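You operate a simulated robot arm through the tools that you are given. There is no shell and no other tool. Be economical: measure what you need, move in short steps, check, and stop when the job is done.

Carry out the task below with a simulated two-armed robot. There is one attempt and no reset: what you move stays moved.

TASK
Close the long carton and strap it down taut.
Fine: first slide the broom head in it, tips first, to the end wall; both flaps down, strap toggle into the strap catch, then work the ratchet handle.
Where things are to end (x, y in the base frame): sewn broom head within 0.02 m of [0.54, 0.31].

The check looks at the end state, three seconds after you hand in, the way a careful person would. Anything else that was tipped, shoved, dropped, spilled or broken makes it a failure.

THE ROBOT
Two 7-joint arms with two-finger parallel grippers on one trunk, on a base that drives. Base frame: it is fixed to the floor where the robot stands at the start and does not move with it; the origin is under the middle of the robot, x ahead of it, y to its left, z up; the surface under the hand at the start is at about z = 0.508. Lengths are in m, angles in rad, forces in N, time in s.
The left shoulder is at the start at [0.07, 0.188, 1.215], the right one opposite. With the tool pointing down near the work surface each hand reaches from about 0.1 to 0.62 m from the robot's upright axis, wherever it stands, measured 20 degrees to its own side. Places, roughly: back flap of the long carton [0.7, 0.2, 0.8]; front flap of the long carton [0.4, 0.2, 0.8]; ratchet handle [0.2, 0.4, 0.6]; strap catch [0.4, 0.2, 0.5]. Payload 3.91 kg a hand.
Tool frame (each hand has its own): the origin (TCP) lies between the finger pads and is the grasp point; the fingertips stand 0.03 m ahead of it; z points along the fingers, y is the line along which they close. Largest opening 0.11 m; finger width 0.02, thickness 0.01; the body of the gripper, 0.048 by 0.112 m, starts 0.055 m behind the TCP.
Orientation is that of the tool frame in the base frame, as a unit quaternion [x, y, z, w]. With the fingers straight down and closing along the base's y, the tool's x points along the base's -x, its y along +y and its z along -z.

THE INTERFACE
- The arms move only by the tool send_rows. It takes "left_commands", "right_commands" or both (then of equal length, played together; a hand with none holds still); each is a list that holds one entry, the list of rows, each a list of 6 numbers: the shift along the base's x, y, z in m, then the turn, a rotation vector about the base's x, y, z in rad. In form: [[[dx, dy, dz, rx, ry, rz], ...]]. A call has 1 to 20 rows; each row is the pose to reach, as a shift and turn from the pose commanded when the call began. "left_grip" and "right_grip" are, for a hand that has rows, the closure in counts, from 0 (fully open) to 255 (shut), set as the call begins (left out, the last holds). Rows are played at 5 a second. More than 0.05 m and 0.15 rad between two rows, or a gripper value outside its range, and nothing of the call is played. A pose out of reach is approached as far as the arm can. The call stops where the force on the tool passes 70 N (or 10 N more than at its start, if that is more) or the arm is blocked; 0.2 s more then pass. Each finger travels about 0.072 m/s and halts on what it meets, pressing with about 33 N; the grip force reading is that of the motor and also rises with nothing between the fingers. The clock runs only during rows and for 0.2 s after the last one: add rows that repeat a pose to give the fingers time. It gives the time, the measured TCP pose, the force on the tool (base axes), the opening and the grip force at its end, in the units of the frame above (readings bear some noise), with the torque about the TCP (base axes, N m) and any sound that the robot's microphone picked up.
- Cameras (640 x 400 px; columns grow to the right, rows downward): "scene" is now at [0.115, 0.0373, 1.4151]; the picture's right is [0.51, -0.86, 0.00], its down [-0.74, -0.43, -0.52] and it looks along [0.45, 0.26, -0.86] (base axes); focal length 264 px, centre (320, 200). "left" rides on the left gripper at [0.072, -0.017, -0.103] in its tool frame; the picture's right is [0.23, 0.97, 0.00], its down [-0.76, 0.18, -0.62] and it looks along [-0.61, 0.14, 0.78] (tool axes); focal length 222 px, centre (320, 200). "right" rides on the right gripper at [0.072, 0.017, -0.103] in its tool frame; the picture's right is [-0.23, 0.97, 0.00], its down [-0.76, -0.18, -0.62] and it looks along [-0.61, -0.14, 0.78] (tool axes); focal length 222 px, centre (320, 200). There is no depth. A picture from a camera that has moved, and an enlarged one, comes with that camera's place and axes in the base frame and with its lens. The place of the scene camera against the robot may be out by one fixed shift of up to 0.012 m in any direction.
- capture(camera): a new picture of that camera. The clock stands still meanwhile.
- move_column(by): slides the trunk up (or, below 0, down) by that many m; the arms and the scene camera ride with it, the base frame stays. It gives what a move gives, with no picture.
- roll_base(legs): drives the robot by 1 to 6 legs, each [ahead, turn to the left] in m and rad, along the robot's own axes; the way and the turn of a leg run together, so that a leg with both is an arc; at most 1.5 m and 3.142 rad a leg. The arms and the cameras ride along, it lands a little off, and it stops where it bumps. It gives what a move gives.
- aim_head(pan, tilt): turns the head with the scene camera to pan (to the left, within 1.501 rad either way) and tilt (down, from -0.506 to 1.204), counted from straight ahead of the robot. It gives what a move gives.
- inspect(camera, box): a new picture of the part [left, top, right, bottom] of that camera's present view, enlarged. The clock stands still meanwhile.
- sign_off(): hands the job in; it is judged then, once.

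Work in short steps. Places have to be worked out from the pictures, the camera data and where the tool is seen: move nearer, look again, correct. Check each grasp and each placing, and mend what went wrong. You have 120 turns and 100 pictures in all, those below and enlarged ones among them. Open the grippers and draw the arms clear of the work before you hand the job in, unless the task says otherwise; then end with one line.

The tools are called as a command line: name --argument value ..., lists and objects as JSON in quotes. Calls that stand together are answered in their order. send_rows: Moves the arms, as the interface text tells. Its arguments: {"type":"object","properties":{"left_commands":{"type":"array"},"left_grip":{"type":"number"},"right_commands":{"type":"array"},"right_grip":{"type":"number"}},"required":[]} The other tools are called the same way: move_column (by) slides the trunk up or down; roll_base (legs) drives the base; aim_head (pan, tilt) turns the head that bears the scene camera; capture (camera) takes a picture; inspect (camera, box) takes an enlarged picture of a part of a camera's view; sign_off () hands the job in.

At the start:

```text
time: 0.0
left_ee_pos: [0.3612, 0.52, 0.9676]
left_tcp_rot: [0.0, 1.0, -0.001, 0.0]
left_wrist_force: [0.2, -0.1, -0.9]
left_wrist_torque: [-0.01, 0.02, -0.02]
left_grip_width: 0.11
left_grasp_force: 0.0
right_ee_pos: [0.454, 0.0565, 1.0132]
right_tcp_rot: [0.0, 1.0, 0.0, 0.0]
right_wrist_force: [0.5, 0.6, 0.2]
right_wrist_torque: [0.02, 0.01, -0.01]
right_grip_width: 0.1101
right_grasp_force: 0.1
trunk travel left (down, up): [-0.725, 0.215]
robot x, y, heading: [0.0039, 0.0012, 0.003]
head pan, tilt: [0.532, 1.028]
```

scene: 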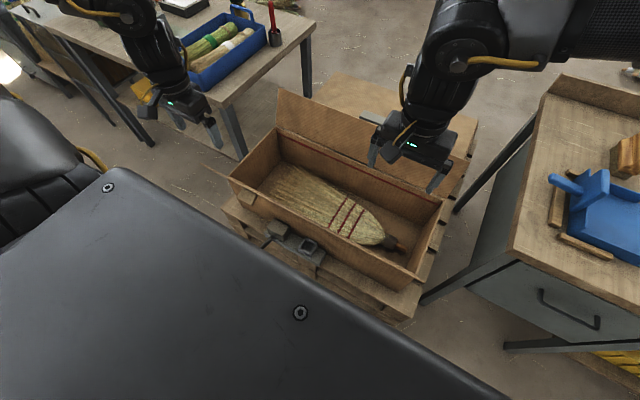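
right: 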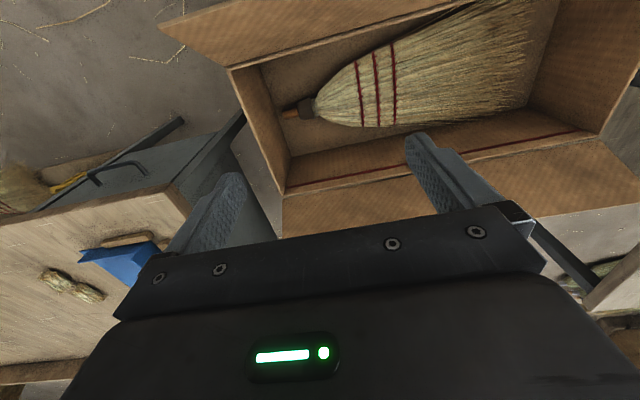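
left: 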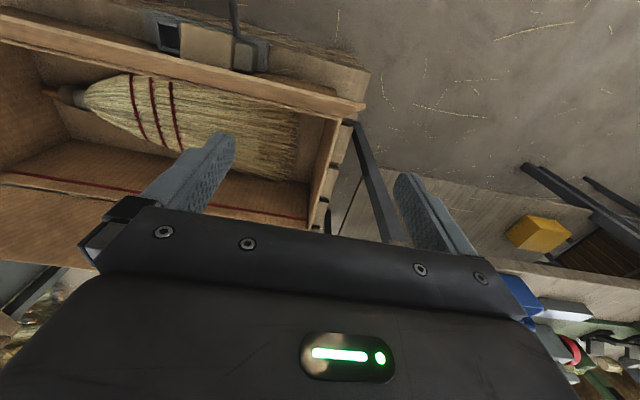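

I start with close-up pictures of the carton to see the broom head, the strap and the flaps.

inspect --camera "scene" --box '[200, 70, 500, 330]'

inspect --camera "left" --box '[0, 0, 400, 250]'

```text
1.54 times, centred on (350, 200) of scene
camera zoom: at [0.115, 0.0373, 1.4151], right [0.51, -0.86, 0.0], down [-0.74, -0.43, -0.52], along [0.45, 0.26, -0.86], focal length 406 px, centre (274, 200)
```

zoom: 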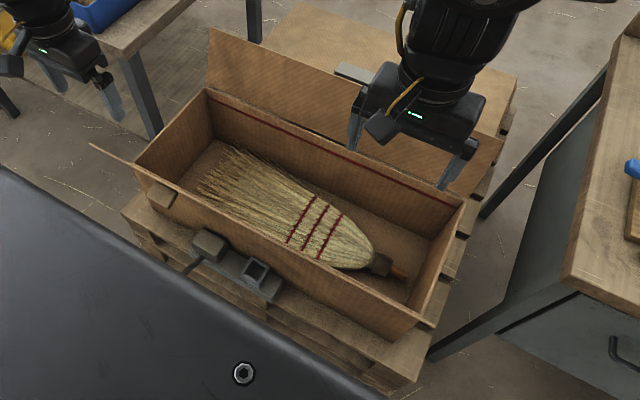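

```text
1.60 times, centred on (200, 125) of left
camera zoom: at [0.2888, 0.5036, 1.0709], right [-0.23, 0.97, 0.0], down [0.76, 0.18, 0.62], along [0.61, 0.14, -0.78], focal length 355 px, centre (512, 320)
```

zoom: 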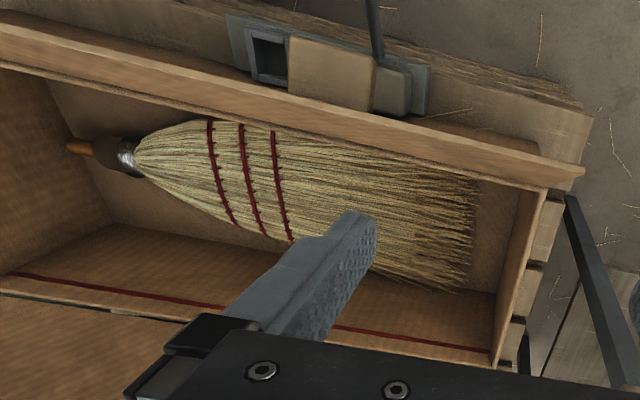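

The broom head lies in the carton with its tips toward +y. The catch and ratchet sit on the front side, and the toggle seems to hang at the back. I move the right hand aside to get a clear view.

send_rows --right_commands '[[[0, -0.05, 0.02, 0, 0, 0], [0, -0.1, 0.04, 0, 0, 0], [-0.02, -0.15, 0.05, 0, 0, 0], [-0.05, -0.2, 0.05, 0, 0, 0], [-0.08, -0.25, 0.05, 0, 0, 0], [-0.1, -0.3, 0.05, 0, 0, 0]]]'

inspect --camera "scene" --box '[200, 60, 500, 248]'

inspect --camera "scene" --box '[200, 180, 420, 318]'

```text
refused: row 1 steps farther than a row can; nothing moved
```

```text
2.13 times, centred on (350, 154) of scene
camera zoom: at [0.115, 0.0373, 1.4151], right [0.51, -0.86, 0.0], down [-0.74, -0.43, -0.52], along [0.45, 0.26, -0.86], focal length 561 px, centre (256, 298)
```

zoom: 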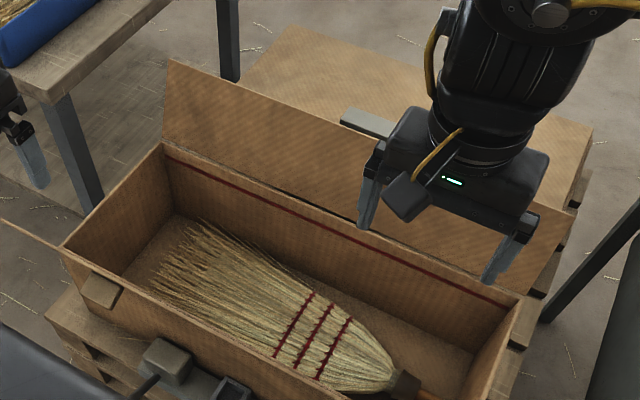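

```text
2.90 times, centred on (310, 249) of scene
camera zoom: at [0.115, 0.0373, 1.4151], right [0.51, -0.86, 0.0], down [-0.74, -0.43, -0.52], along [0.45, 0.26, -0.86], focal length 765 px, centre (349, 58)
```

zoom: 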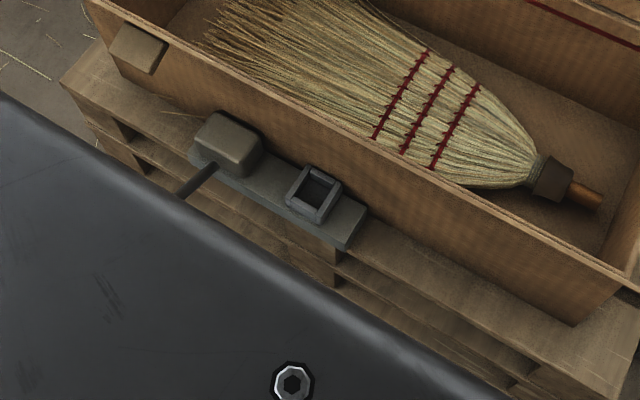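

Steps have to stay below 0.05 m in norm, so I retry moving the right hand aside with smaller rows.

send_rows --right_commands '[[[0, -0.045, 0.02, 0, 0, 0], [0, -0.09, 0.04, 0, 0, 0], [-0.02, -0.13, 0.05, 0, 0, 0], [-0.04, -0.17, 0.05, 0, 0, 0], [-0.06, -0.21, 0.05, 0, 0, 0], [-0.08, -0.25, 0.05, 0, 0, 0], [-0.1, -0.29, 0.05, 0, 0, 0]]]'

capture --camera "scene"

inspect --camera "scene" --box '[260, 60, 480, 198]'

```text
time: 1.6
left_ee_pos: [0.3597, 0.5197, 0.9687]
left_tcp_rot: [0.0, 1.0, 0.001, 0.0]
left_wrist_force: [-0.5, 0.1, 0.1]
left_wrist_torque: [0.03, -0.03, -0.02]
left_grip_width: 0.1101
left_grasp_force: 0.0
right_ee_pos: [0.3551, -0.2276, 1.0628]
right_tcp_rot: [-0.009, 1.0, -0.002, 0.0]
right_wrist_force: [-0.3, 0.1, 0.1]
right_wrist_torque: [0.02, 0.0, -0.04]
right_grip_width: 0.1099
right_grasp_force: 0.0
right hand out of reach, approached as far as the arm can: row 7
trunk travel left (down, up): [-0.725, 0.215]
robot x, y, heading: [-0.0003, -0.0011, -0.007]
head pan, tilt: [0.532, 1.028]
```

```text
92 pictures are left
camera scene: at [0.1126, 0.0354, 1.4154], right [0.51, -0.86, 0.0], down [-0.74, -0.43, -0.52], along [0.45, 0.26, -0.85], focal length 264 px, centre (320, 200)
```

scene: 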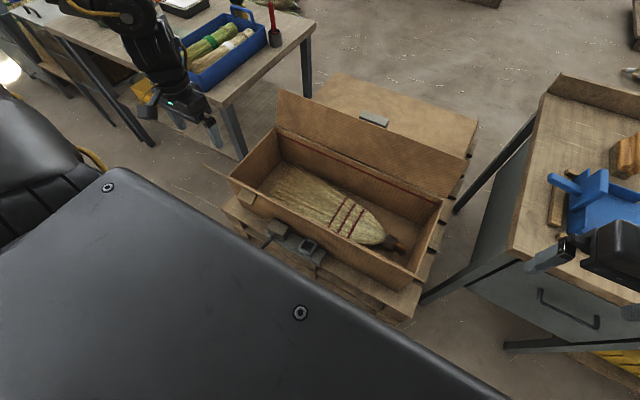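

```text
2.90 times, centred on (370, 129) of scene
camera zoom: at [0.1126, 0.0354, 1.4154], right [0.51, -0.86, 0.0], down [-0.74, -0.43, -0.52], along [0.45, 0.26, -0.85], focal length 765 px, centre (175, 406)
```

zoom: 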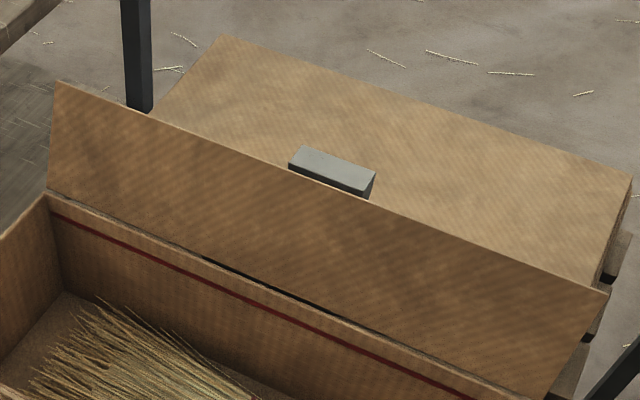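

A gray toggle lies behind the raised back flap. First I do the broom: I bring the right hand back over the carton, turned 90° so the fingers close along x, and look with the right camera.

send_rows --right_commands '[[[0.015, 0.03, 0, 0, 0, 0.14], [0.03, 0.06, 0, 0, 0, 0.28], [0.045, 0.09, 0, 0, 0, 0.42], [0.06, 0.12, 0, 0, 0, 0.56], [0.08, 0.15, -0.01, 0, 0, 0.7], [0.1, 0.17, -0.02, 0, 0, 0.84], [0.12, 0.18, -0.04, 0, 0, 0.98], [0.14, 0.19, -0.06, 0, 0, 1.12], [0.16, 0.2, -0.08, 0, 0, 1.26], [0.18, 0.21, -0.1, 0, 0, 1.4], [0.19, 0.22, -0.12, 0, 0, 1.54], [0.19, 0.22, -0.12, 0, 0, 1.571]]]'

capture --camera "right"

capture --camera "scene"

```text
time: 3.7
left_ee_pos: [0.3574, 0.5252, 0.9666]
left_tcp_rot: [0.001, 1.0, -0.003, 0.002]
left_wrist_force: [-0.5, 0.1, -1.0]
left_wrist_torque: [-0.07, -0.04, -0.02]
left_grip_width: 0.1097
left_grasp_force: 0.1
right_ee_pos: [0.2016, 0.0152, 1.0444]
right_tcp_rot: [-0.577, 0.816, -0.024, 0.025]
right_wrist_force: [17.5, -3.7, -7.6]
right_wrist_torque: [0.65, 1.02, 0.9]
right_grip_width: 0.1065
right_grasp_force: 0.0
right hand out of reach, approached as far as the arm can: row 2, 3, 4, 5, 6, 7, 8, 9, 10
trunk travel left (down, up): [-0.725, 0.215]
robot x, y, heading: [-0.0016, -0.0013, 0.002]
head pan, tilt: [0.532, 1.028]
stopped in row 10 (right hand): the force on the tool passed its limit at 325 N (the readings are from after the stop); the commanded pose is now the measured one
```

```text
90 pictures are left
camera right: at [0.1548, -0.0474, 1.1456], right [-0.84, 0.54, -0.06], down [0.38, 0.66, 0.64], along [0.39, 0.52, -0.76], focal length 222 px, centre (320, 200)
```

right: 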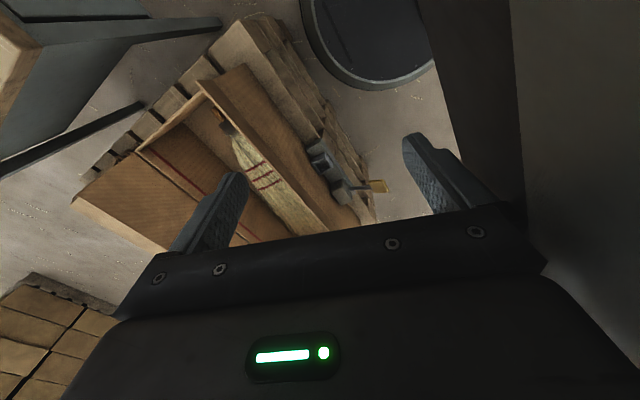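

```text
89 pictures are left
camera scene: at [0.1092, 0.0443, 1.4154], right [0.51, -0.86, 0.01], down [-0.73, -0.44, -0.52], along [0.45, 0.26, -0.86], focal length 264 px, centre (320, 200)
```

scene: 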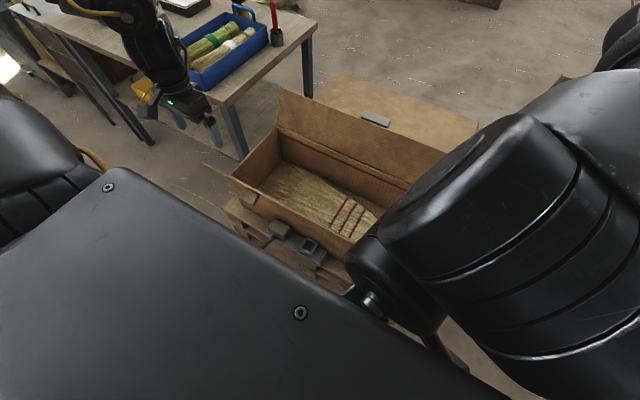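

The right hand swung in toward the body because +90° is out of its reach. I back it out forward while unturning it.

send_rows --right_commands '[[[0.03, -0.02, 0, 0, 0, 0], [0.06, -0.04, 0, 0, 0, -0.1], [0.09, -0.05, 0, 0, 0, -0.24], [0.12, -0.05, 0, 0, 0, -0.38], [0.15, -0.05, 0, 0, 0, -0.52], [0.18, -0.05, 0, 0, 0, -0.66], [0.2, -0.05, 0, 0, 0, -0.8], [0.22, -0.05, 0, 0, 0, -0.94], [0.24, -0.03, 0, 0, 0, -1.08], [0.25, -0.01, 0, 0, 0, -1.22]]]'

```text
time: 4.1
left_ee_pos: [0.361, 0.5204, 0.9672]
left_tcp_rot: [0.002, 1.0, -0.001, 0.002]
left_wrist_force: [0.1, 0.3, -0.2]
left_wrist_torque: [-0.03, 0.0, -0.02]
left_grip_width: 0.1102
left_grasp_force: 0.0
right_ee_pos: [0.2062, 0.0104, 1.0446]
right_tcp_rot: [-0.57, 0.821, -0.022, 0.033]
right_wrist_force: [9.1, -3.2, 4.5]
right_wrist_torque: [0.03, 1.22, 0.76]
right_grip_width: 0.1096
right_grasp_force: 0.0
right hand out of reach, approached as far as the arm can: row 1, 2
trunk travel left (down, up): [-0.725, 0.215]
robot x, y, heading: [0.0004, -0.0008, 0.003]
head pan, tilt: [0.532, 1.028]
stopped in row 2 (right hand): the force on the tool passed its limit at 82 N (the readings are from after the stop); the commanded pose is now the measured one
```

It is still touching. I try unturning first with almost no translation.

send_rows --right_commands '[[[0.01, 0, 0, 0, 0, -0.05], [0.02, 0, 0, 0, 0, -0.15], [0.04, 0, 0, 0, 0, -0.28]]]'

capture --camera "right"

```text
time: 4.9
left_ee_pos: [0.3639, 0.5189, 0.9668]
left_tcp_rot: [0.002, 1.0, 0.001, 0.001]
left_wrist_force: [0.0, 0.2, -0.7]
left_wrist_torque: [0.0, 0.0, 0.02]
left_grip_width: 0.11
left_grasp_force: 0.1
right_ee_pos: [0.2482, 0.0074, 1.0453]
right_tcp_rot: [-0.449, 0.893, -0.024, 0.027]
right_wrist_force: [0.3, 0.0, 0.1]
right_wrist_torque: [0.03, 0.01, 0.0]
right_grip_width: 0.1103
right_grasp_force: 0.1
right hand out of reach, approached as far as the arm can: row 1
trunk travel left (down, up): [-0.725, 0.215]
robot x, y, heading: [0.0001, 0.0004, -0.005]
head pan, tilt: [0.532, 1.028]
```

```text
88 pictures are left
camera right: at [0.1856, -0.0388, 1.1461], right [-0.64, 0.76, -0.06], down [0.55, 0.52, 0.65], along [0.53, 0.39, -0.75], focal length 222 px, centre (320, 200)
```

right: 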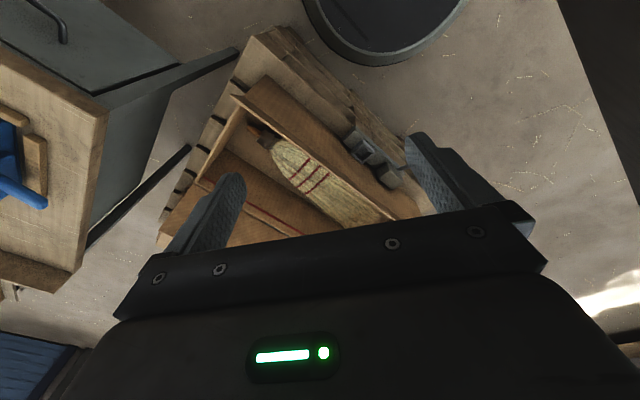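

The hand is free again. I continue to unturn it and go forward to above the carton's right part.

send_rows --right_commands '[[[0.04, 0, 0, 0, 0, -0.12], [0.08, 0, 0, 0, 0, -0.26], [0.12, 0, 0, 0, 0, -0.4], [0.16, 0, 0, 0, 0, -0.53], [0.2, 0, -0.01, 0, 0, -0.66], [0.23, 0, -0.03, 0, 0, -0.8], [0.25, 0, -0.05, 0, 0, -0.94]]]'

capture --camera "right"

```text
time: 6.5
left_ee_pos: [0.3646, 0.5194, 0.9677]
left_tcp_rot: [0.002, 1.0, 0.001, 0.0]
left_wrist_force: [0.3, -0.7, -0.1]
left_wrist_torque: [0.01, 0.03, 0.0]
left_grip_width: 0.1098
left_grasp_force: 0.0
right_ee_pos: [0.4999, 0.0065, 0.9943]
right_tcp_rot: [0.005, 0.999, -0.035, 0.012]
right_wrist_force: [-0.2, -0.4, 0.8]
right_wrist_torque: [0.02, 0.07, 0.03]
right_grip_width: 0.1099
right_grasp_force: 0.0
right hand out of reach, approached as far as the arm can: row 1, 2
trunk travel left (down, up): [-0.725, 0.215]
robot x, y, heading: [0.0026, -0.0016, -0.001]
head pan, tilt: [0.532, 1.028]
```

```text
87 pictures are left
camera right: at [0.427, 0.0308, 1.0949], right [0.24, 0.97, -0.06], down [0.74, -0.14, 0.65], along [0.62, -0.2, -0.76], focal length 222 px, centre (320, 200)
```

right: 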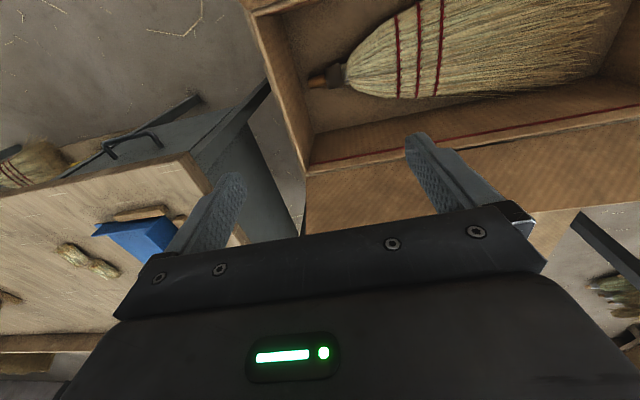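

The stub is near (0.54, -0.005) and the right inner wall near y≈-0.08. I try the 90° turn here, where the arm is more extended, and fix the slight tilt.

send_rows --right_commands '[[[0, 0, -0.02, 0.0, 0, 0.14], [0, 0, -0.04, 0, 0, 0.28], [0, 0, -0.06, 0, 0, 0.42], [0, 0, -0.08, 0, 0, 0.56]]]'

```text
time: 7.5
left_ee_pos: [0.3629, 0.5175, 0.9696]
left_tcp_rot: [0.003, 1.0, 0.001, 0.002]
left_wrist_force: [0.5, -0.9, -0.4]
left_wrist_torque: [0.02, -0.02, -0.02]
left_grip_width: 0.11
left_grasp_force: 0.0
right_ee_pos: [0.439, 0.0025, 0.9415]
right_tcp_rot: [-0.206, 0.978, -0.01, 0.004]
right_wrist_force: [-0.2, 0.0, -0.5]
right_wrist_torque: [0.0, -0.03, 0.0]
right_grip_width: 0.1099
right_grasp_force: 0.0
right hand out of reach, approached as far as the arm can: row 3, 4
trunk travel left (down, up): [-0.725, 0.215]
robot x, y, heading: [-0.0017, 0.0032, -0.002]
head pan, tilt: [0.532, 1.028]
```

Turning to the + side runs out of reach, so I turn the other way, to −90°.

send_rows --right_commands '[[[0.01, 0, -0.01, 0.0, 0, -0.14], [0.02, 0, -0.02, 0, 0, -0.28], [0.03, 0, -0.03, 0, 0, -0.42], [0.04, 0, -0.03, 0, 0, -0.56], [0.05, 0, -0.03, 0, 0, -0.7], [0.06, 0, -0.03, 0, 0, -0.84], [0.06, 0, -0.03, 0, 0, -0.98], [0.06, 0, -0.03, 0, 0, -1.12], [0.06, 0, -0.03, 0, 0, -1.26], [0.06, 0, -0.03, 0, 0, -1.4]]]'

```text
time: 9.7
left_ee_pos: [0.3634, 0.5191, 0.9677]
left_tcp_rot: [0.002, 1.0, 0.0, 0.001]
left_wrist_force: [-0.1, 0.6, -0.3]
left_wrist_torque: [-0.01, -0.03, 0.01]
left_grip_width: 0.1096
left_grasp_force: 0.0
right_ee_pos: [0.5035, 0.0119, 0.9212]
right_tcp_rot: [0.46, 0.887, -0.032, 0.004]
right_wrist_force: [-0.7, -0.1, 0.2]
right_wrist_torque: [0.0, 0.01, 0.02]
right_grip_width: 0.1098
right_grasp_force: 0.0
trunk travel left (down, up): [-0.725, 0.215]
robot x, y, heading: [0.0022, -0.0027, -0.005]
head pan, tilt: [0.532, 1.028]
```

That direction works. I finish the turn and straighten the tilt while shifting to above the stub.

send_rows --right_commands '[[[0.01, 0, -0.01, 0.01, -0.01, -0.13], [0.02, 0, -0.02, 0.02, -0.02, -0.26], [0.03, 0, -0.03, 0.03, -0.03, -0.38], [0.035, 0, -0.04, 0.04, -0.03, -0.5], [0.035, 0, -0.06, 0.05, -0.04, -0.61]]]'

capture --camera "right"

capture --camera "scene"

```text
time: 10.9
left_ee_pos: [0.3633, 0.5199, 0.9676]
left_tcp_rot: [0.002, 1.0, 0.0, 0.001]
left_wrist_force: [-0.3, 0.2, 0.3]
left_wrist_torque: [0.05, -0.01, -0.01]
left_grip_width: 0.1099
left_grasp_force: 0.1
right_ee_pos: [0.5388, 0.012, 0.8612]
right_tcp_rot: [0.706, 0.708, -0.001, 0.001]
right_wrist_force: [0.2, 0.4, -0.2]
right_wrist_torque: [0.01, -0.01, 0.01]
right_grip_width: 0.1102
right_grasp_force: 0.1
trunk travel left (down, up): [-0.725, 0.215]
robot x, y, heading: [0.0018, -0.0006, -0.007]
head pan, tilt: [0.532, 1.028]
```

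```text
86 pictures are left
camera right: at [0.5568, 0.0849, 0.9652], right [0.97, -0.22, 0.0], down [-0.17, -0.76, 0.62], along [-0.14, -0.61, -0.78], focal length 222 px, centre (320, 200)
```

right: 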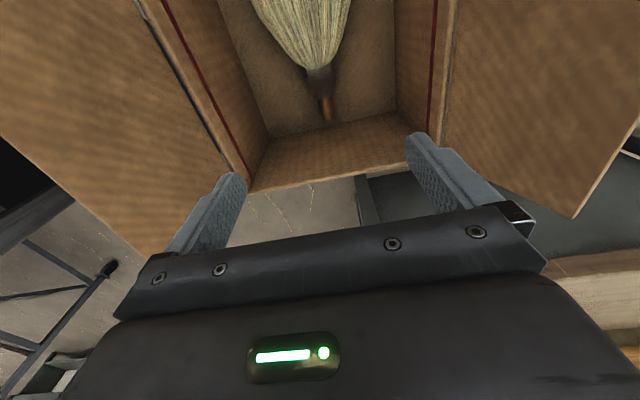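

```text
85 pictures are left
camera scene: at [0.1161, 0.0368, 1.4151], right [0.51, -0.86, 0.0], down [-0.74, -0.43, -0.52], along [0.45, 0.26, -0.86], focal length 264 px, centre (320, 200)
```

scene: 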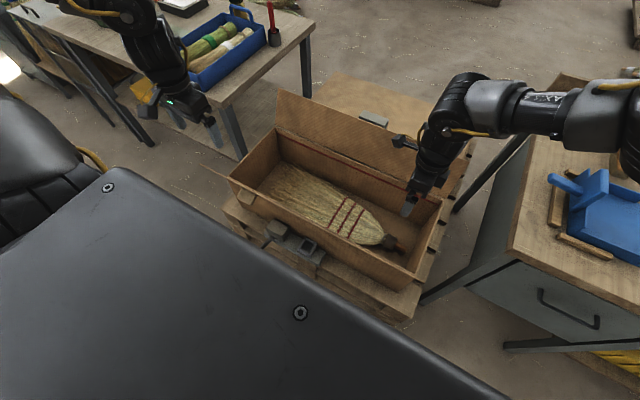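

From this view the carton interior spans x 0.41–0.67, the right inner wall is at y≈-0.083 and the wall tops are at z≈0.70. The collar is at about (0.536, 0.003), so I lower the hand over it to z 0.60.

send_rows --right_commands '[[[0, 0, -0.045, 0, 0, 0], [-0.002, -0.002, -0.09, 0, 0, 0], [-0.003, -0.004, -0.135, 0, 0, 0], [-0.003, -0.006, -0.18, 0, 0, 0], [-0.003, -0.006, -0.22, 0, 0, 0], [-0.003, -0.006, -0.26, 0, 0, 0]]]'

capture --camera "right"

```text
time: 12.3
left_ee_pos: [0.3641, 0.5188, 0.968]
left_tcp_rot: [0.003, 1.0, 0.0, 0.0]
left_wrist_force: [0.1, -0.4, 0.1]
left_wrist_torque: [-0.01, 0.0, -0.01]
left_grip_width: 0.1099
left_grasp_force: 0.1
right_ee_pos: [0.5335, -0.0094, 0.6112]
right_tcp_rot: [0.709, 0.705, 0.002, 0.005]
right_wrist_force: [0.3, 0.3, -0.5]
right_wrist_torque: [0.0, -0.03, 0.01]
right_grip_width: 0.11
right_grasp_force: 0.0
right hand out of reach, approached as far as the arm can: row 6
trunk travel left (down, up): [-0.725, 0.215]
robot x, y, heading: [0.0027, 0.0039, -0.0]
head pan, tilt: [0.532, 1.028]
```

```text
84 pictures are left
camera right: at [0.5522, 0.0642, 0.7149], right [0.97, -0.23, 0.01], down [-0.19, -0.76, 0.63], along [-0.14, -0.61, -0.78], focal length 222 px, centre (320, 200)
```

right: 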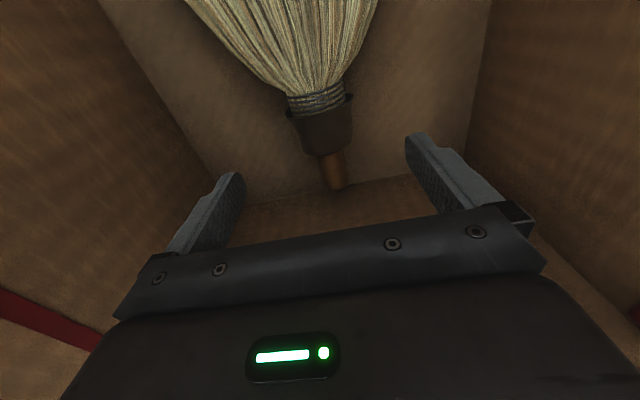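

The right arm reaches its lower limit here, so the trunk has to come down. I raise both hands first so that lowering the trunk stays safe.

send_rows --right_commands '[[[0, 0.0, 0.045, 0, 0, 0], [0, 0.013, 0.09, 0, 0, 0], [0, 0.013, 0.13, 0, 0, 0], [0, 0.013, 0.16, 0, 0, 0]]]' --left_commands '[[[0, 0.02, 0.04, 0, 0, 0], [0, 0.04, 0.08, 0, 0, 0], [0, 0.06, 0.12, 0, 0, 0], [0, 0.06, 0.13, 0, 0, 0]]]'

move_column --by -0.15

capture --camera "scene"

```text
time: 13.3
left_ee_pos: [0.3659, 0.5781, 1.0985]
left_tcp_rot: [0.002, 1.0, 0.002, 0.0]
left_wrist_force: [0.0, -0.2, 0.7]
left_wrist_torque: [-0.03, 0.04, -0.01]
left_grip_width: 0.1102
left_grasp_force: 0.2
right_ee_pos: [0.5271, 0.0149, 0.7695]
right_tcp_rot: [0.705, 0.709, 0.0, 0.002]
right_wrist_force: [0.7, 0.3, -0.7]
right_wrist_torque: [0.01, 0.0, 0.0]
right_grip_width: 0.1099
right_grasp_force: 0.1
trunk travel left (down, up): [-0.725, 0.215]
robot x, y, heading: [0.0022, 0.0054, -0.006]
head pan, tilt: [0.532, 1.028]
```

```text
time: 15.1
left_ee_pos: [0.3661, 0.5794, 0.9481]
left_tcp_rot: [0.001, 1.0, 0.0, 0.001]
left_wrist_force: [0.0, 0.4, 0.1]
left_wrist_torque: [0.0, -0.02, 0.01]
left_grip_width: 0.1102
left_grasp_force: 0.0
right_ee_pos: [0.5283, 0.0145, 0.6185]
right_tcp_rot: [0.705, 0.709, 0.0, 0.001]
right_wrist_force: [0.0, 0.2, -0.7]
right_wrist_torque: [0.02, -0.05, 0.0]
right_grip_width: 0.1101
right_grasp_force: 0.1
trunk travel left (down, up): [-0.575, 0.365]
robot x, y, heading: [0.0036, -0.004, -0.004]
head pan, tilt: [0.532, 1.028]
```

```text
83 pictures are left
camera scene: at [0.1153, 0.037, 1.2652], right [0.51, -0.86, 0.0], down [-0.74, -0.43, -0.52], along [0.45, 0.26, -0.86], focal length 264 px, centre (320, 200)
```

scene: 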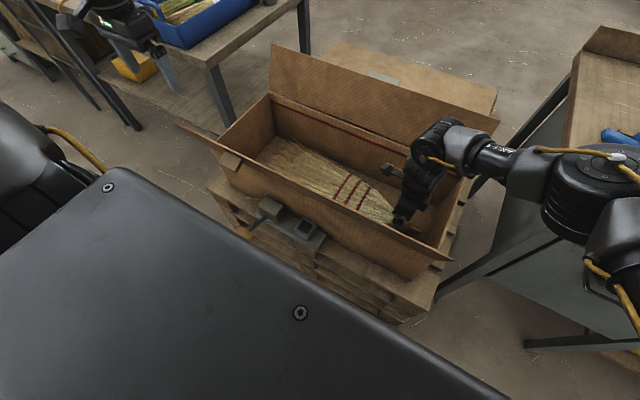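

Now I lower the open fingers around the collar to z≈0.555 and look before closing.

send_rows --right_commands '[[[0.004, -0.004, -0.03, 0, 0, 0], [0.008, -0.008, -0.05, 0, 0, 0], [0.008, -0.008, -0.063, 0, 0, 0]]]'

capture --camera "right"

```text
time: 15.9
left_ee_pos: [0.3665, 0.5784, 0.9464]
left_tcp_rot: [0.002, 1.0, 0.0, 0.001]
left_wrist_force: [0.9, -0.2, -0.6]
left_wrist_torque: [-0.01, 0.0, -0.01]
left_grip_width: 0.1101
left_grasp_force: 0.0
right_ee_pos: [0.5357, 0.0074, 0.5563]
right_tcp_rot: [0.705, 0.709, -0.002, 0.0]
right_wrist_force: [-0.3, -0.1, -0.2]
right_wrist_torque: [-0.02, 0.01, -0.02]
right_grip_width: 0.11
right_grasp_force: 0.1
trunk travel left (down, up): [-0.575, 0.365]
robot x, y, heading: [-0.0009, 0.0017, -0.0]
head pan, tilt: [0.532, 1.028]
```

```text
82 pictures are left
camera right: at [0.5537, 0.0803, 0.6597], right [0.98, -0.22, 0.0], down [-0.17, -0.76, 0.63], along [-0.14, -0.61, -0.78], focal length 222 px, centre (320, 200)
```

right: 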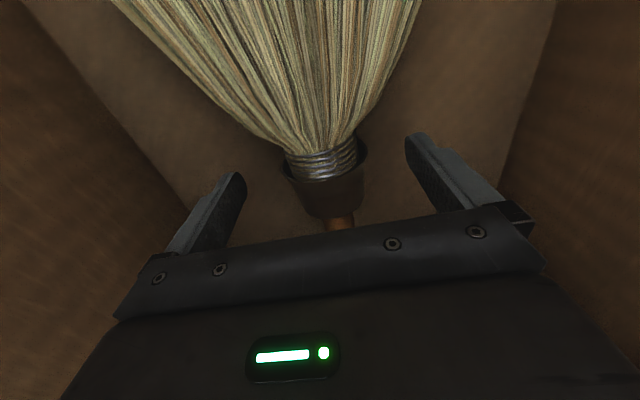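

The fingers straddle the collar. I close them and hold to let them settle.

send_rows --right_commands '[[[0, 0, 0, 0, 0, 0], [0, 0, 0, 0, 0, 0], [0, 0, 0, 0, 0, 0], [0, 0, 0, 0, 0, 0], [0, 0, 0, 0, 0, 0]]]' --right_grip 255

capture --camera "right"

```text
time: 17.1
left_ee_pos: [0.3645, 0.5796, 0.9476]
left_tcp_rot: [0.002, 1.0, 0.0, 0.002]
left_wrist_force: [-0.8, 0.7, 0.4]
left_wrist_torque: [-0.03, -0.03, 0.01]
left_grip_width: 0.1102
left_grasp_force: 0.1
right_ee_pos: [0.5359, 0.0078, 0.5582]
right_tcp_rot: [0.705, 0.709, -0.001, 0.0]
right_wrist_force: [0.7, 0.6, 1.1]
right_wrist_torque: [-0.06, -0.07, 0.0]
right_grip_width: 0.0525
right_grasp_force: 32.6
trunk travel left (down, up): [-0.575, 0.365]
robot x, y, heading: [-0.0017, 0.0026, -0.001]
head pan, tilt: [0.532, 1.028]
```

```text
81 pictures are left
camera right: at [0.5537, 0.0803, 0.6601], right [0.98, -0.22, 0.0], down [-0.17, -0.76, 0.63], along [-0.14, -0.61, -0.78], focal length 222 px, centre (320, 200)
```

right: 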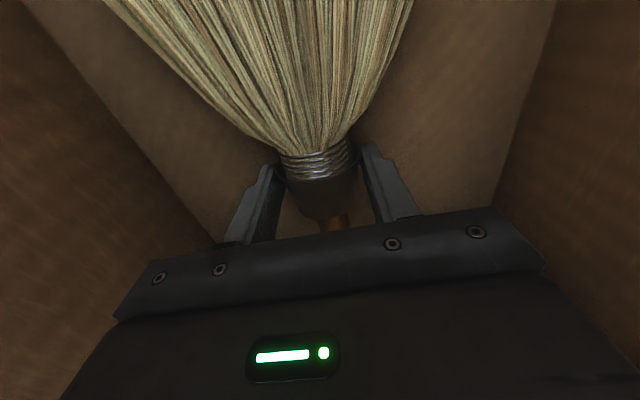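

I have a firm grip on the collar, 0.0525 m wide. I slide +y by 0.05 in small steps and read the force.

send_rows --right_commands '[[[0, 0.01, 0, 0, 0, 0], [0, 0.02, 0, 0, 0, 0], [0, 0.03, 0, 0, 0, 0], [0, 0.04, 0, 0, 0, 0], [0, 0.05, 0, 0, 0, 0]]]'

capture --camera "left"

inspect --camera "scene" --box '[190, 80, 470, 255]'

```text
time: 18.3
left_ee_pos: [0.3652, 0.5804, 0.9487]
left_tcp_rot: [0.001, 1.0, 0.0, 0.002]
left_wrist_force: [-0.3, 0.2, -0.1]
left_wrist_torque: [-0.03, 0.01, -0.03]
left_grip_width: 0.1101
left_grasp_force: 0.1
right_ee_pos: [0.5348, 0.0567, 0.5552]
right_tcp_rot: [0.705, 0.709, -0.001, 0.002]
right_wrist_force: [-0.1, -5.1, 11.5]
right_wrist_torque: [-0.2, 0.09, 0.06]
right_grip_width: 0.0524
right_grasp_force: 33.1
trunk travel left (down, up): [-0.575, 0.365]
robot x, y, heading: [-0.0035, -0.0019, -0.003]
head pan, tilt: [0.532, 1.028]
```

```text
80 pictures are left
camera left: at [0.2921, 0.5625, 1.0522], right [-0.22, 0.97, 0.0], down [0.76, 0.17, 0.63], along [0.61, 0.14, -0.78], focal length 222 px, centre (320, 200)
```

left: 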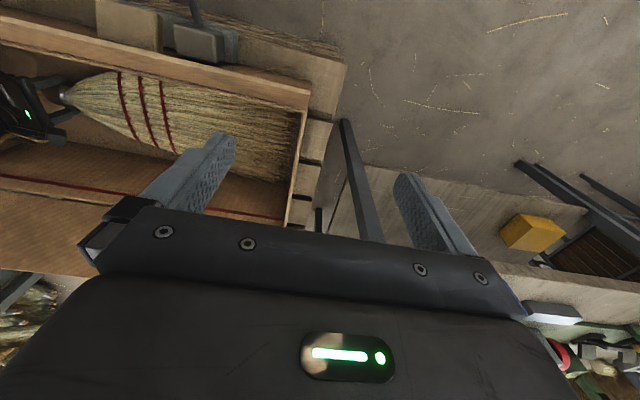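

```text
2.29 times, centred on (330, 168) of scene
camera zoom: at [0.1141, 0.0368, 1.2654], right [0.51, -0.86, 0.0], down [-0.74, -0.43, -0.52], along [0.45, 0.26, -0.86], focal length 603 px, centre (297, 274)
```

zoom: 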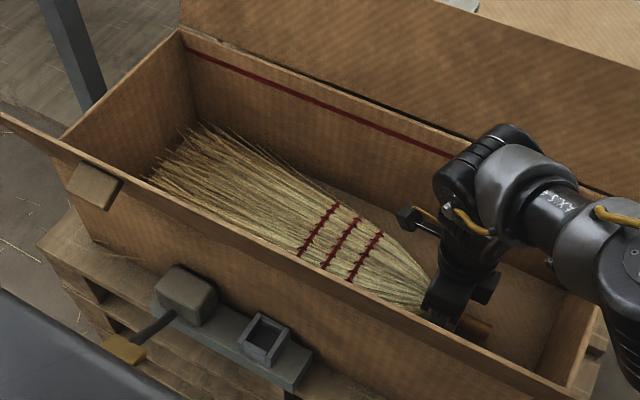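

The tips are close to the end wall and the drag is about 5 N. I push on in 5 mm steps.

send_rows --right_commands '[[[0, 0.005, 0, 0, 0, 0], [0, 0.01, 0, 0, 0, 0], [0, 0.015, 0, 0, 0, 0]]]'

inspect --camera "left" --box '[100, 20, 340, 170]'

```text
time: 19.1
left_ee_pos: [0.3642, 0.5793, 0.9486]
left_tcp_rot: [0.002, 1.0, 0.001, 0.002]
left_wrist_force: [0.9, 1.0, -0.7]
left_wrist_torque: [-0.01, -0.03, 0.0]
left_grip_width: 0.11
left_grasp_force: 0.0
right_ee_pos: [0.5359, 0.056, 0.5561]
right_tcp_rot: [0.706, 0.709, 0.001, 0.001]
right_wrist_force: [0.8, -6.4, 15.1]
right_wrist_torque: [-0.34, 0.01, -0.06]
right_grip_width: 0.0525
right_grasp_force: 33.1
right hand out of reach, approached as far as the arm can: row 1, 2, 3
trunk travel left (down, up): [-0.575, 0.365]
robot x, y, heading: [-0.0021, -0.0005, -0.006]
head pan, tilt: [0.532, 1.028]
```

```text
2.67 times, centred on (220, 95) of left
camera zoom: at [0.292, 0.5622, 1.0524], right [-0.22, 0.97, 0.0], down [0.76, 0.17, 0.63], along [0.61, 0.14, -0.78], focal length 592 px, centre (587, 480)
```

zoom: 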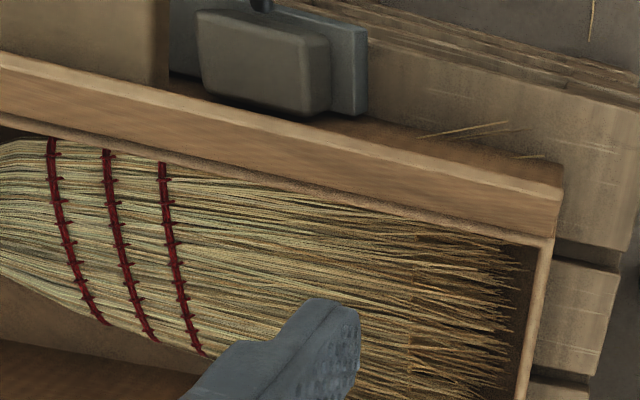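

The right arm is out of reach at y 0.056, with roughly 1.5 cm left to the end wall. I will release, go behind the stub end with closed fingers and push it the rest of the way.

send_rows --right_commands '[[[0, -0.001, 0, 0, 0, 0], [0, -0.001, 0, 0, 0, 0], [0, -0.001, 0, 0, 0, 0], [0, -0.001, 0, 0, 0, 0], [0, -0.001, 0.04, 0, 0, 0], [0, -0.001, 0.08, 0, 0, 0], [0, -0.001, 0.12, 0, 0, 0], [0, -0.03, 0.13, 0, 0, 0], [0, -0.06, 0.13, 0, 0, 0], [0, -0.1, 0.13, 0, 0, 0]]]' --right_grip 0

send_rows --right_commands '[[[0, 0, 0, 0, 0, 0], [0, 0, 0, 0, 0, 0], [0, 0, 0, 0, 0, 0], [0, 0, 0, 0, 0, 0], [0, 0, 0, 0, 0, 0]]]' --right_grip 255

capture --camera "right"

```text
time: 21.3
left_ee_pos: [0.3654, 0.5771, 0.9491]
left_tcp_rot: [0.003, 1.0, 0.002, 0.0]
left_wrist_force: [0.9, 0.8, -0.1]
left_wrist_torque: [0.0, -0.07, 0.01]
left_grip_width: 0.1096
left_grasp_force: 0.1
right_ee_pos: [0.5332, -0.0429, 0.6842]
right_tcp_rot: [0.705, 0.709, -0.001, -0.001]
right_wrist_force: [0.2, -0.1, 0.5]
right_wrist_torque: [0.01, 0.0, -0.01]
right_grip_width: 0.1099
right_grasp_force: 0.0
trunk travel left (down, up): [-0.575, 0.365]
robot x, y, heading: [-0.0005, 0.001, -0.004]
head pan, tilt: [0.532, 1.028]
```

```text
time: 22.5
left_ee_pos: [0.366, 0.5792, 0.9473]
left_tcp_rot: [0.002, 1.0, 0.0, 0.0]
left_wrist_force: [0.2, 0.4, 0.6]
left_wrist_torque: [0.0, 0.02, -0.02]
left_grip_width: 0.11
left_grasp_force: 0.1
right_ee_pos: [0.5344, -0.0423, 0.6849]
right_tcp_rot: [0.706, 0.709, 0.0, 0.0]
right_wrist_force: [-0.6, 0.1, -0.5]
right_wrist_torque: [0.02, 0.0, -0.02]
right_grip_width: 0.0001
right_grasp_force: 33.7
trunk travel left (down, up): [-0.575, 0.365]
robot x, y, heading: [0.0031, -0.0001, -0.003]
head pan, tilt: [0.532, 1.028]
```

```text
77 pictures are left
camera right: at [0.5521, 0.0309, 0.7882], right [0.98, -0.22, 0.0], down [-0.17, -0.76, 0.63], along [-0.14, -0.61, -0.78], focal length 222 px, centre (320, 200)
```

right: 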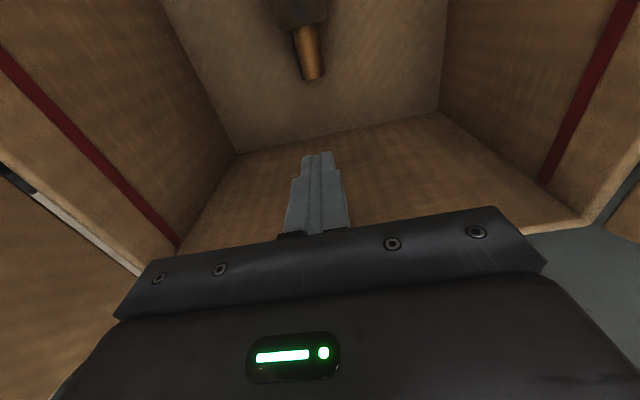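

The stub end is at about (0.534, -0.009). I lower the closed fingers behind it to z 0.55 and then push +y.

send_rows --right_commands '[[[0, 0, -0.045, 0, 0, 0], [0, 0, -0.09, 0, 0, 0], [0, 0, -0.133, 0, 0, 0], [0, 0.01, -0.133, 0, 0, 0], [0, 0.02, -0.133, 0, 0, 0], [0, 0.028, -0.133, 0, 0, 0]]]'

capture --camera "right"

```text
time: 23.0
left_ee_pos: [0.3639, 0.579, 0.9486]
left_tcp_rot: [0.002, 1.0, 0.0, 0.002]
left_wrist_force: [0.4, 0.8, -0.3]
left_wrist_torque: [0.03, 0.03, 0.01]
left_grip_width: 0.1098
left_grasp_force: 0.0
right_ee_pos: [0.5335, -0.0427, 0.6413]
right_tcp_rot: [0.706, 0.708, -0.003, 0.003]
right_wrist_force: [-12.7, -0.5, 22.9]
right_wrist_torque: [-0.97, -1.16, -0.56]
right_grip_width: 0.0
right_grasp_force: 32.8
trunk travel left (down, up): [-0.575, 0.365]
robot x, y, heading: [0.0005, 0.0009, -0.007]
head pan, tilt: [0.532, 1.028]
stopped in row 2 (right hand): the force on the tool passed its limit at 123 N (the readings are from after the stop); the commanded pose is now the measured one
```

```text
76 pictures are left
camera right: at [0.5523, 0.0318, 0.7443], right [0.97, -0.22, 0.0], down [-0.17, -0.76, 0.63], along [-0.14, -0.61, -0.78], focal length 222 px, centre (320, 200)
```

right: 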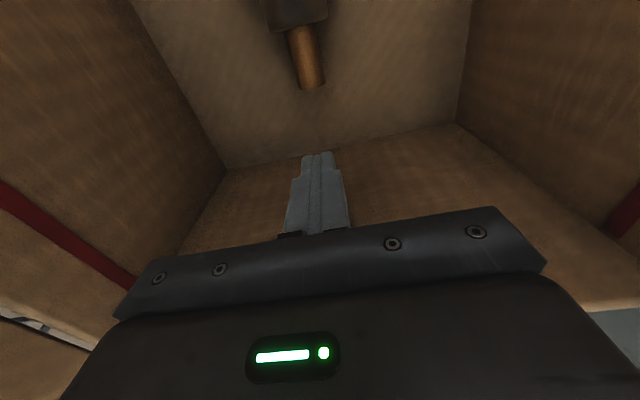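

Something touched at z 0.641, probably the hand body on the right wall top. I raise it and check that the carton is unharmed.

send_rows --right_commands '[[[0, 0.005, 0.03, 0, 0, 0], [0, 0.015, 0.06, 0, 0, 0]]]'

capture --camera "scene"

```text
time: 23.6
left_ee_pos: [0.3654, 0.5796, 0.9472]
left_tcp_rot: [0.003, 1.0, 0.001, 0.0]
left_wrist_force: [-0.3, 0.3, 0.9]
left_wrist_torque: [-0.03, 0.01, -0.01]
left_grip_width: 0.11
left_grasp_force: 0.0
right_ee_pos: [0.5375, -0.0265, 0.699]
right_tcp_rot: [0.707, 0.708, -0.004, 0.003]
right_wrist_force: [0.1, 0.4, -0.5]
right_wrist_torque: [-0.05, 0.01, 0.0]
right_grip_width: 0.0
right_grasp_force: 32.8
trunk travel left (down, up): [-0.575, 0.365]
robot x, y, heading: [-0.0036, -0.0002, -0.005]
head pan, tilt: [0.532, 1.028]
```

```text
75 pictures are left
camera scene: at [0.1155, 0.0377, 1.265], right [0.51, -0.86, 0.0], down [-0.74, -0.43, -0.52], along [0.45, 0.26, -0.86], focal length 264 px, centre (320, 200)
```

scene: 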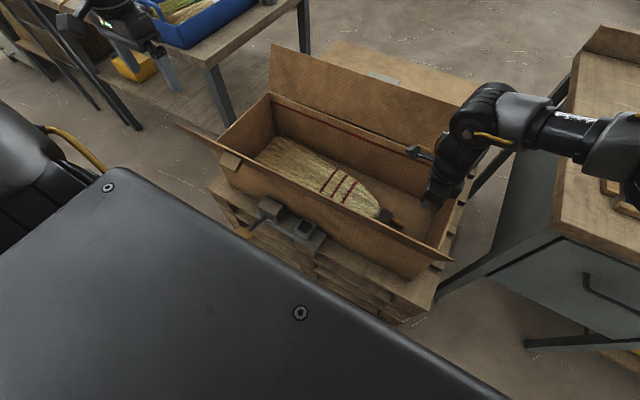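

The carton looks intact. The contact was at the right wall top, about 0.042 m behind the TCP. At y=-0.026 the hand should clear both the wall and the stub end, so I descend slowly there.

send_rows --right_commands '[[[-0.002, 0, -0.03, 0, 0, 0], [-0.003, 0, -0.06, 0, 0, 0], [-0.003, 0, -0.09, 0, 0, 0], [-0.003, 0, -0.12, 0, 0, 0], [-0.003, 0, -0.148, 0, 0, 0]]]'

capture --camera "right"

```text
time: 24.8
left_ee_pos: [0.3673, 0.5779, 0.9474]
left_tcp_rot: [0.003, 1.0, 0.0, 0.0]
left_wrist_force: [0.0, -0.6, -0.6]
left_wrist_torque: [-0.03, 0.0, -0.03]
left_grip_width: 0.1101
left_grasp_force: 0.1
right_ee_pos: [0.5333, -0.0268, 0.5488]
right_tcp_rot: [0.707, 0.707, -0.004, 0.003]
right_wrist_force: [0.2, 0.2, -0.1]
right_wrist_torque: [0.03, 0.01, 0.02]
right_grip_width: 0.0001
right_grasp_force: 32.9
trunk travel left (down, up): [-0.575, 0.365]
robot x, y, heading: [0.0004, -0.0011, -0.004]
head pan, tilt: [0.532, 1.028]
```

```text
74 pictures are left
camera right: at [0.552, 0.0466, 0.653], right [0.97, -0.23, 0.0], down [-0.18, -0.76, 0.63], along [-0.14, -0.61, -0.78], focal length 222 px, centre (320, 200)
```

right: 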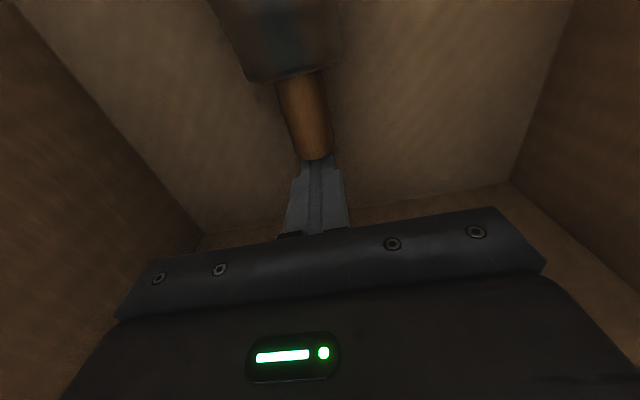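

The fingers are right behind the stub. I push +y in 4 mm steps.

send_rows --right_commands '[[[0, 0.004, 0, 0, 0, 0], [0, 0.008, 0, 0, 0, 0], [0, 0.012, 0, 0, 0, 0], [0, 0.016, 0, 0, 0, 0], [0, 0.02, 0, 0, 0, 0]]]'

inspect --camera "left" --box '[100, 20, 340, 170]'

```text
time: 26.0
left_ee_pos: [0.366, 0.5785, 0.9471]
left_tcp_rot: [0.002, 1.0, 0.0, 0.0]
left_wrist_force: [-0.1, 0.3, -0.2]
left_wrist_torque: [-0.02, 0.0, 0.0]
left_grip_width: 0.11
left_grasp_force: 0.0
right_ee_pos: [0.5313, -0.0083, 0.5497]
right_tcp_rot: [0.707, 0.708, -0.004, 0.003]
right_wrist_force: [0.0, -1.8, 0.9]
right_wrist_torque: [-0.01, -0.03, 0.03]
right_grip_width: 0.0001
right_grasp_force: 33.1
trunk travel left (down, up): [-0.575, 0.365]
robot x, y, heading: [-0.0031, 0.0001, -0.01]
head pan, tilt: [0.532, 1.028]
```

```text
2.67 times, centred on (220, 95) of left
camera zoom: at [0.2936, 0.5624, 1.0514], right [-0.22, 0.97, 0.0], down [0.76, 0.17, 0.62], along [0.61, 0.14, -0.78], focal length 592 px, centre (587, 480)
```

zoom: 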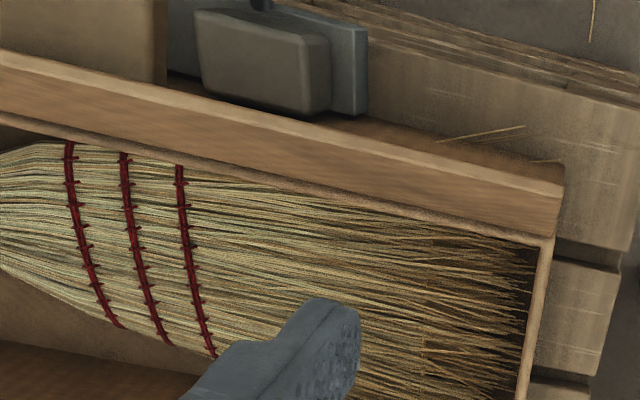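

It slid about 15 mm, still with low force. I keep going in 3 mm steps, waiting for the wall contact.

send_rows --right_commands '[[[0, 0.003, 0, 0, 0, 0], [0, 0.006, 0, 0, 0, 0], [0, 0.009, 0, 0, 0, 0]]]'

capture --camera "scene"

inspect --camera "scene" --box '[200, 80, 400, 205]'

```text
time: 26.8
left_ee_pos: [0.3643, 0.5791, 0.9473]
left_tcp_rot: [0.003, 1.0, 0.0, 0.001]
left_wrist_force: [-0.2, -0.2, 0.0]
left_wrist_torque: [-0.03, -0.02, 0.01]
left_grip_width: 0.1097
left_grasp_force: 0.0
right_ee_pos: [0.5331, 0.002, 0.5505]
right_tcp_rot: [0.707, 0.707, -0.003, 0.003]
right_wrist_force: [-0.3, -1.5, 1.1]
right_wrist_torque: [-0.07, -0.06, -0.02]
right_grip_width: 0.0002
right_grasp_force: 33.2
trunk travel left (down, up): [-0.575, 0.365]
robot x, y, heading: [-0.0006, 0.0011, -0.006]
head pan, tilt: [0.532, 1.028]
```

```text
72 pictures are left
camera scene: at [0.1154, 0.0368, 1.2652], right [0.51, -0.86, 0.0], down [-0.74, -0.43, -0.52], along [0.45, 0.26, -0.86], focal length 264 px, centre (320, 200)
```

scene: 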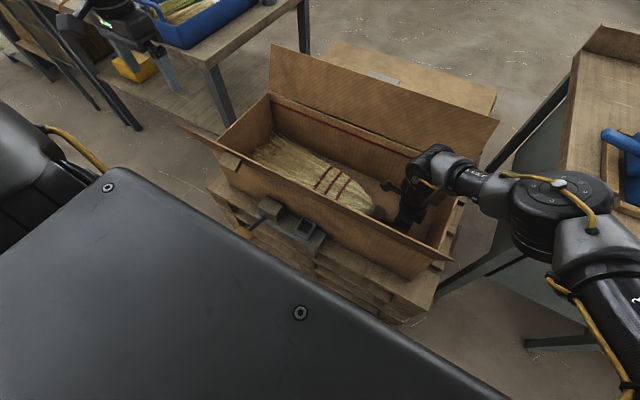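

```text
3.20 times, centred on (300, 142) of scene
camera zoom: at [0.1154, 0.0368, 1.2652], right [0.51, -0.86, 0.0], down [-0.74, -0.43, -0.52], along [0.45, 0.26, -0.86], focal length 844 px, centre (384, 384)
```

zoom: 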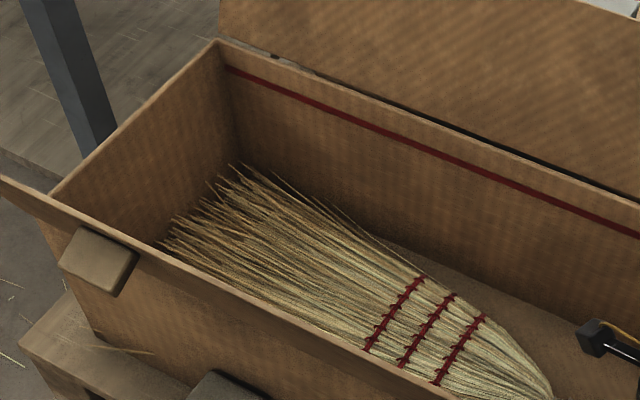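

The tips look about at the wall but the force is still low. I push further in 3 mm steps.

send_rows --right_commands '[[[0, 0.003, 0, 0, 0, 0], [0, 0.006, 0, 0, 0, 0], [0, 0.006, 0, 0, 0, 0]]]'

```text
time: 27.6
left_ee_pos: [0.3661, 0.579, 0.948]
left_tcp_rot: [0.002, 1.0, 0.0, 0.001]
left_wrist_force: [0.3, 0.1, -0.7]
left_wrist_torque: [0.0, 0.0, -0.05]
left_grip_width: 0.1103
left_grasp_force: 0.0
right_ee_pos: [0.5328, 0.0079, 0.5508]
right_tcp_rot: [0.705, 0.709, -0.003, 0.001]
right_wrist_force: [0.0, -0.7, 0.6]
right_wrist_torque: [-0.03, 0.02, 0.0]
right_grip_width: 0.0
right_grasp_force: 32.9
trunk travel left (down, up): [-0.575, 0.365]
robot x, y, heading: [-0.0, 0.0002, -0.006]
head pan, tilt: [0.532, 1.028]
```

inspect --camera "scene" --box '[230, 100, 326, 160]'

inspect --camera "left" --box '[180, 60, 340, 160]'

```text
6.67 times, centred on (278, 130) of scene
camera zoom: at [0.1156, 0.0368, 1.2651], right [0.51, -0.86, 0.0], down [-0.74, -0.43, -0.52], along [0.45, 0.26, -0.86], focal length 1759 px, centre (600, 667)
```

zoom: 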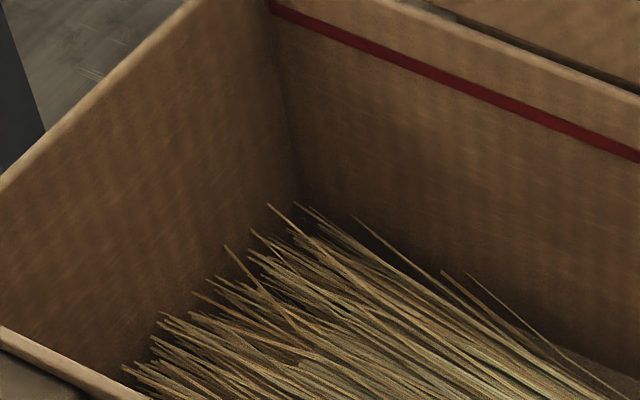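

```text
4.00 times, centred on (260, 110) of left
camera zoom: at [0.2936, 0.5624, 1.0513], right [-0.22, 0.97, 0.0], down [0.76, 0.17, 0.62], along [0.61, 0.14, -0.78], focal length 888 px, centre (560, 560)
```

zoom: 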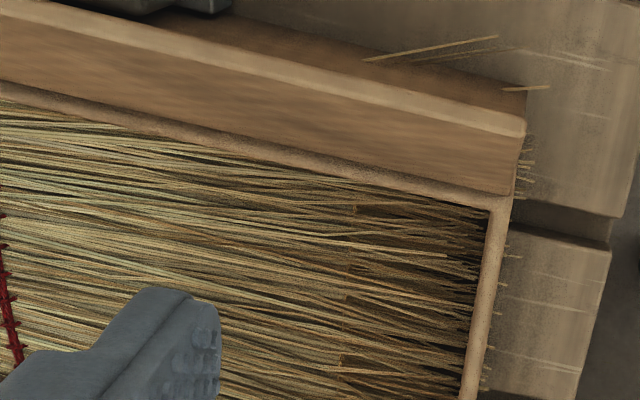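

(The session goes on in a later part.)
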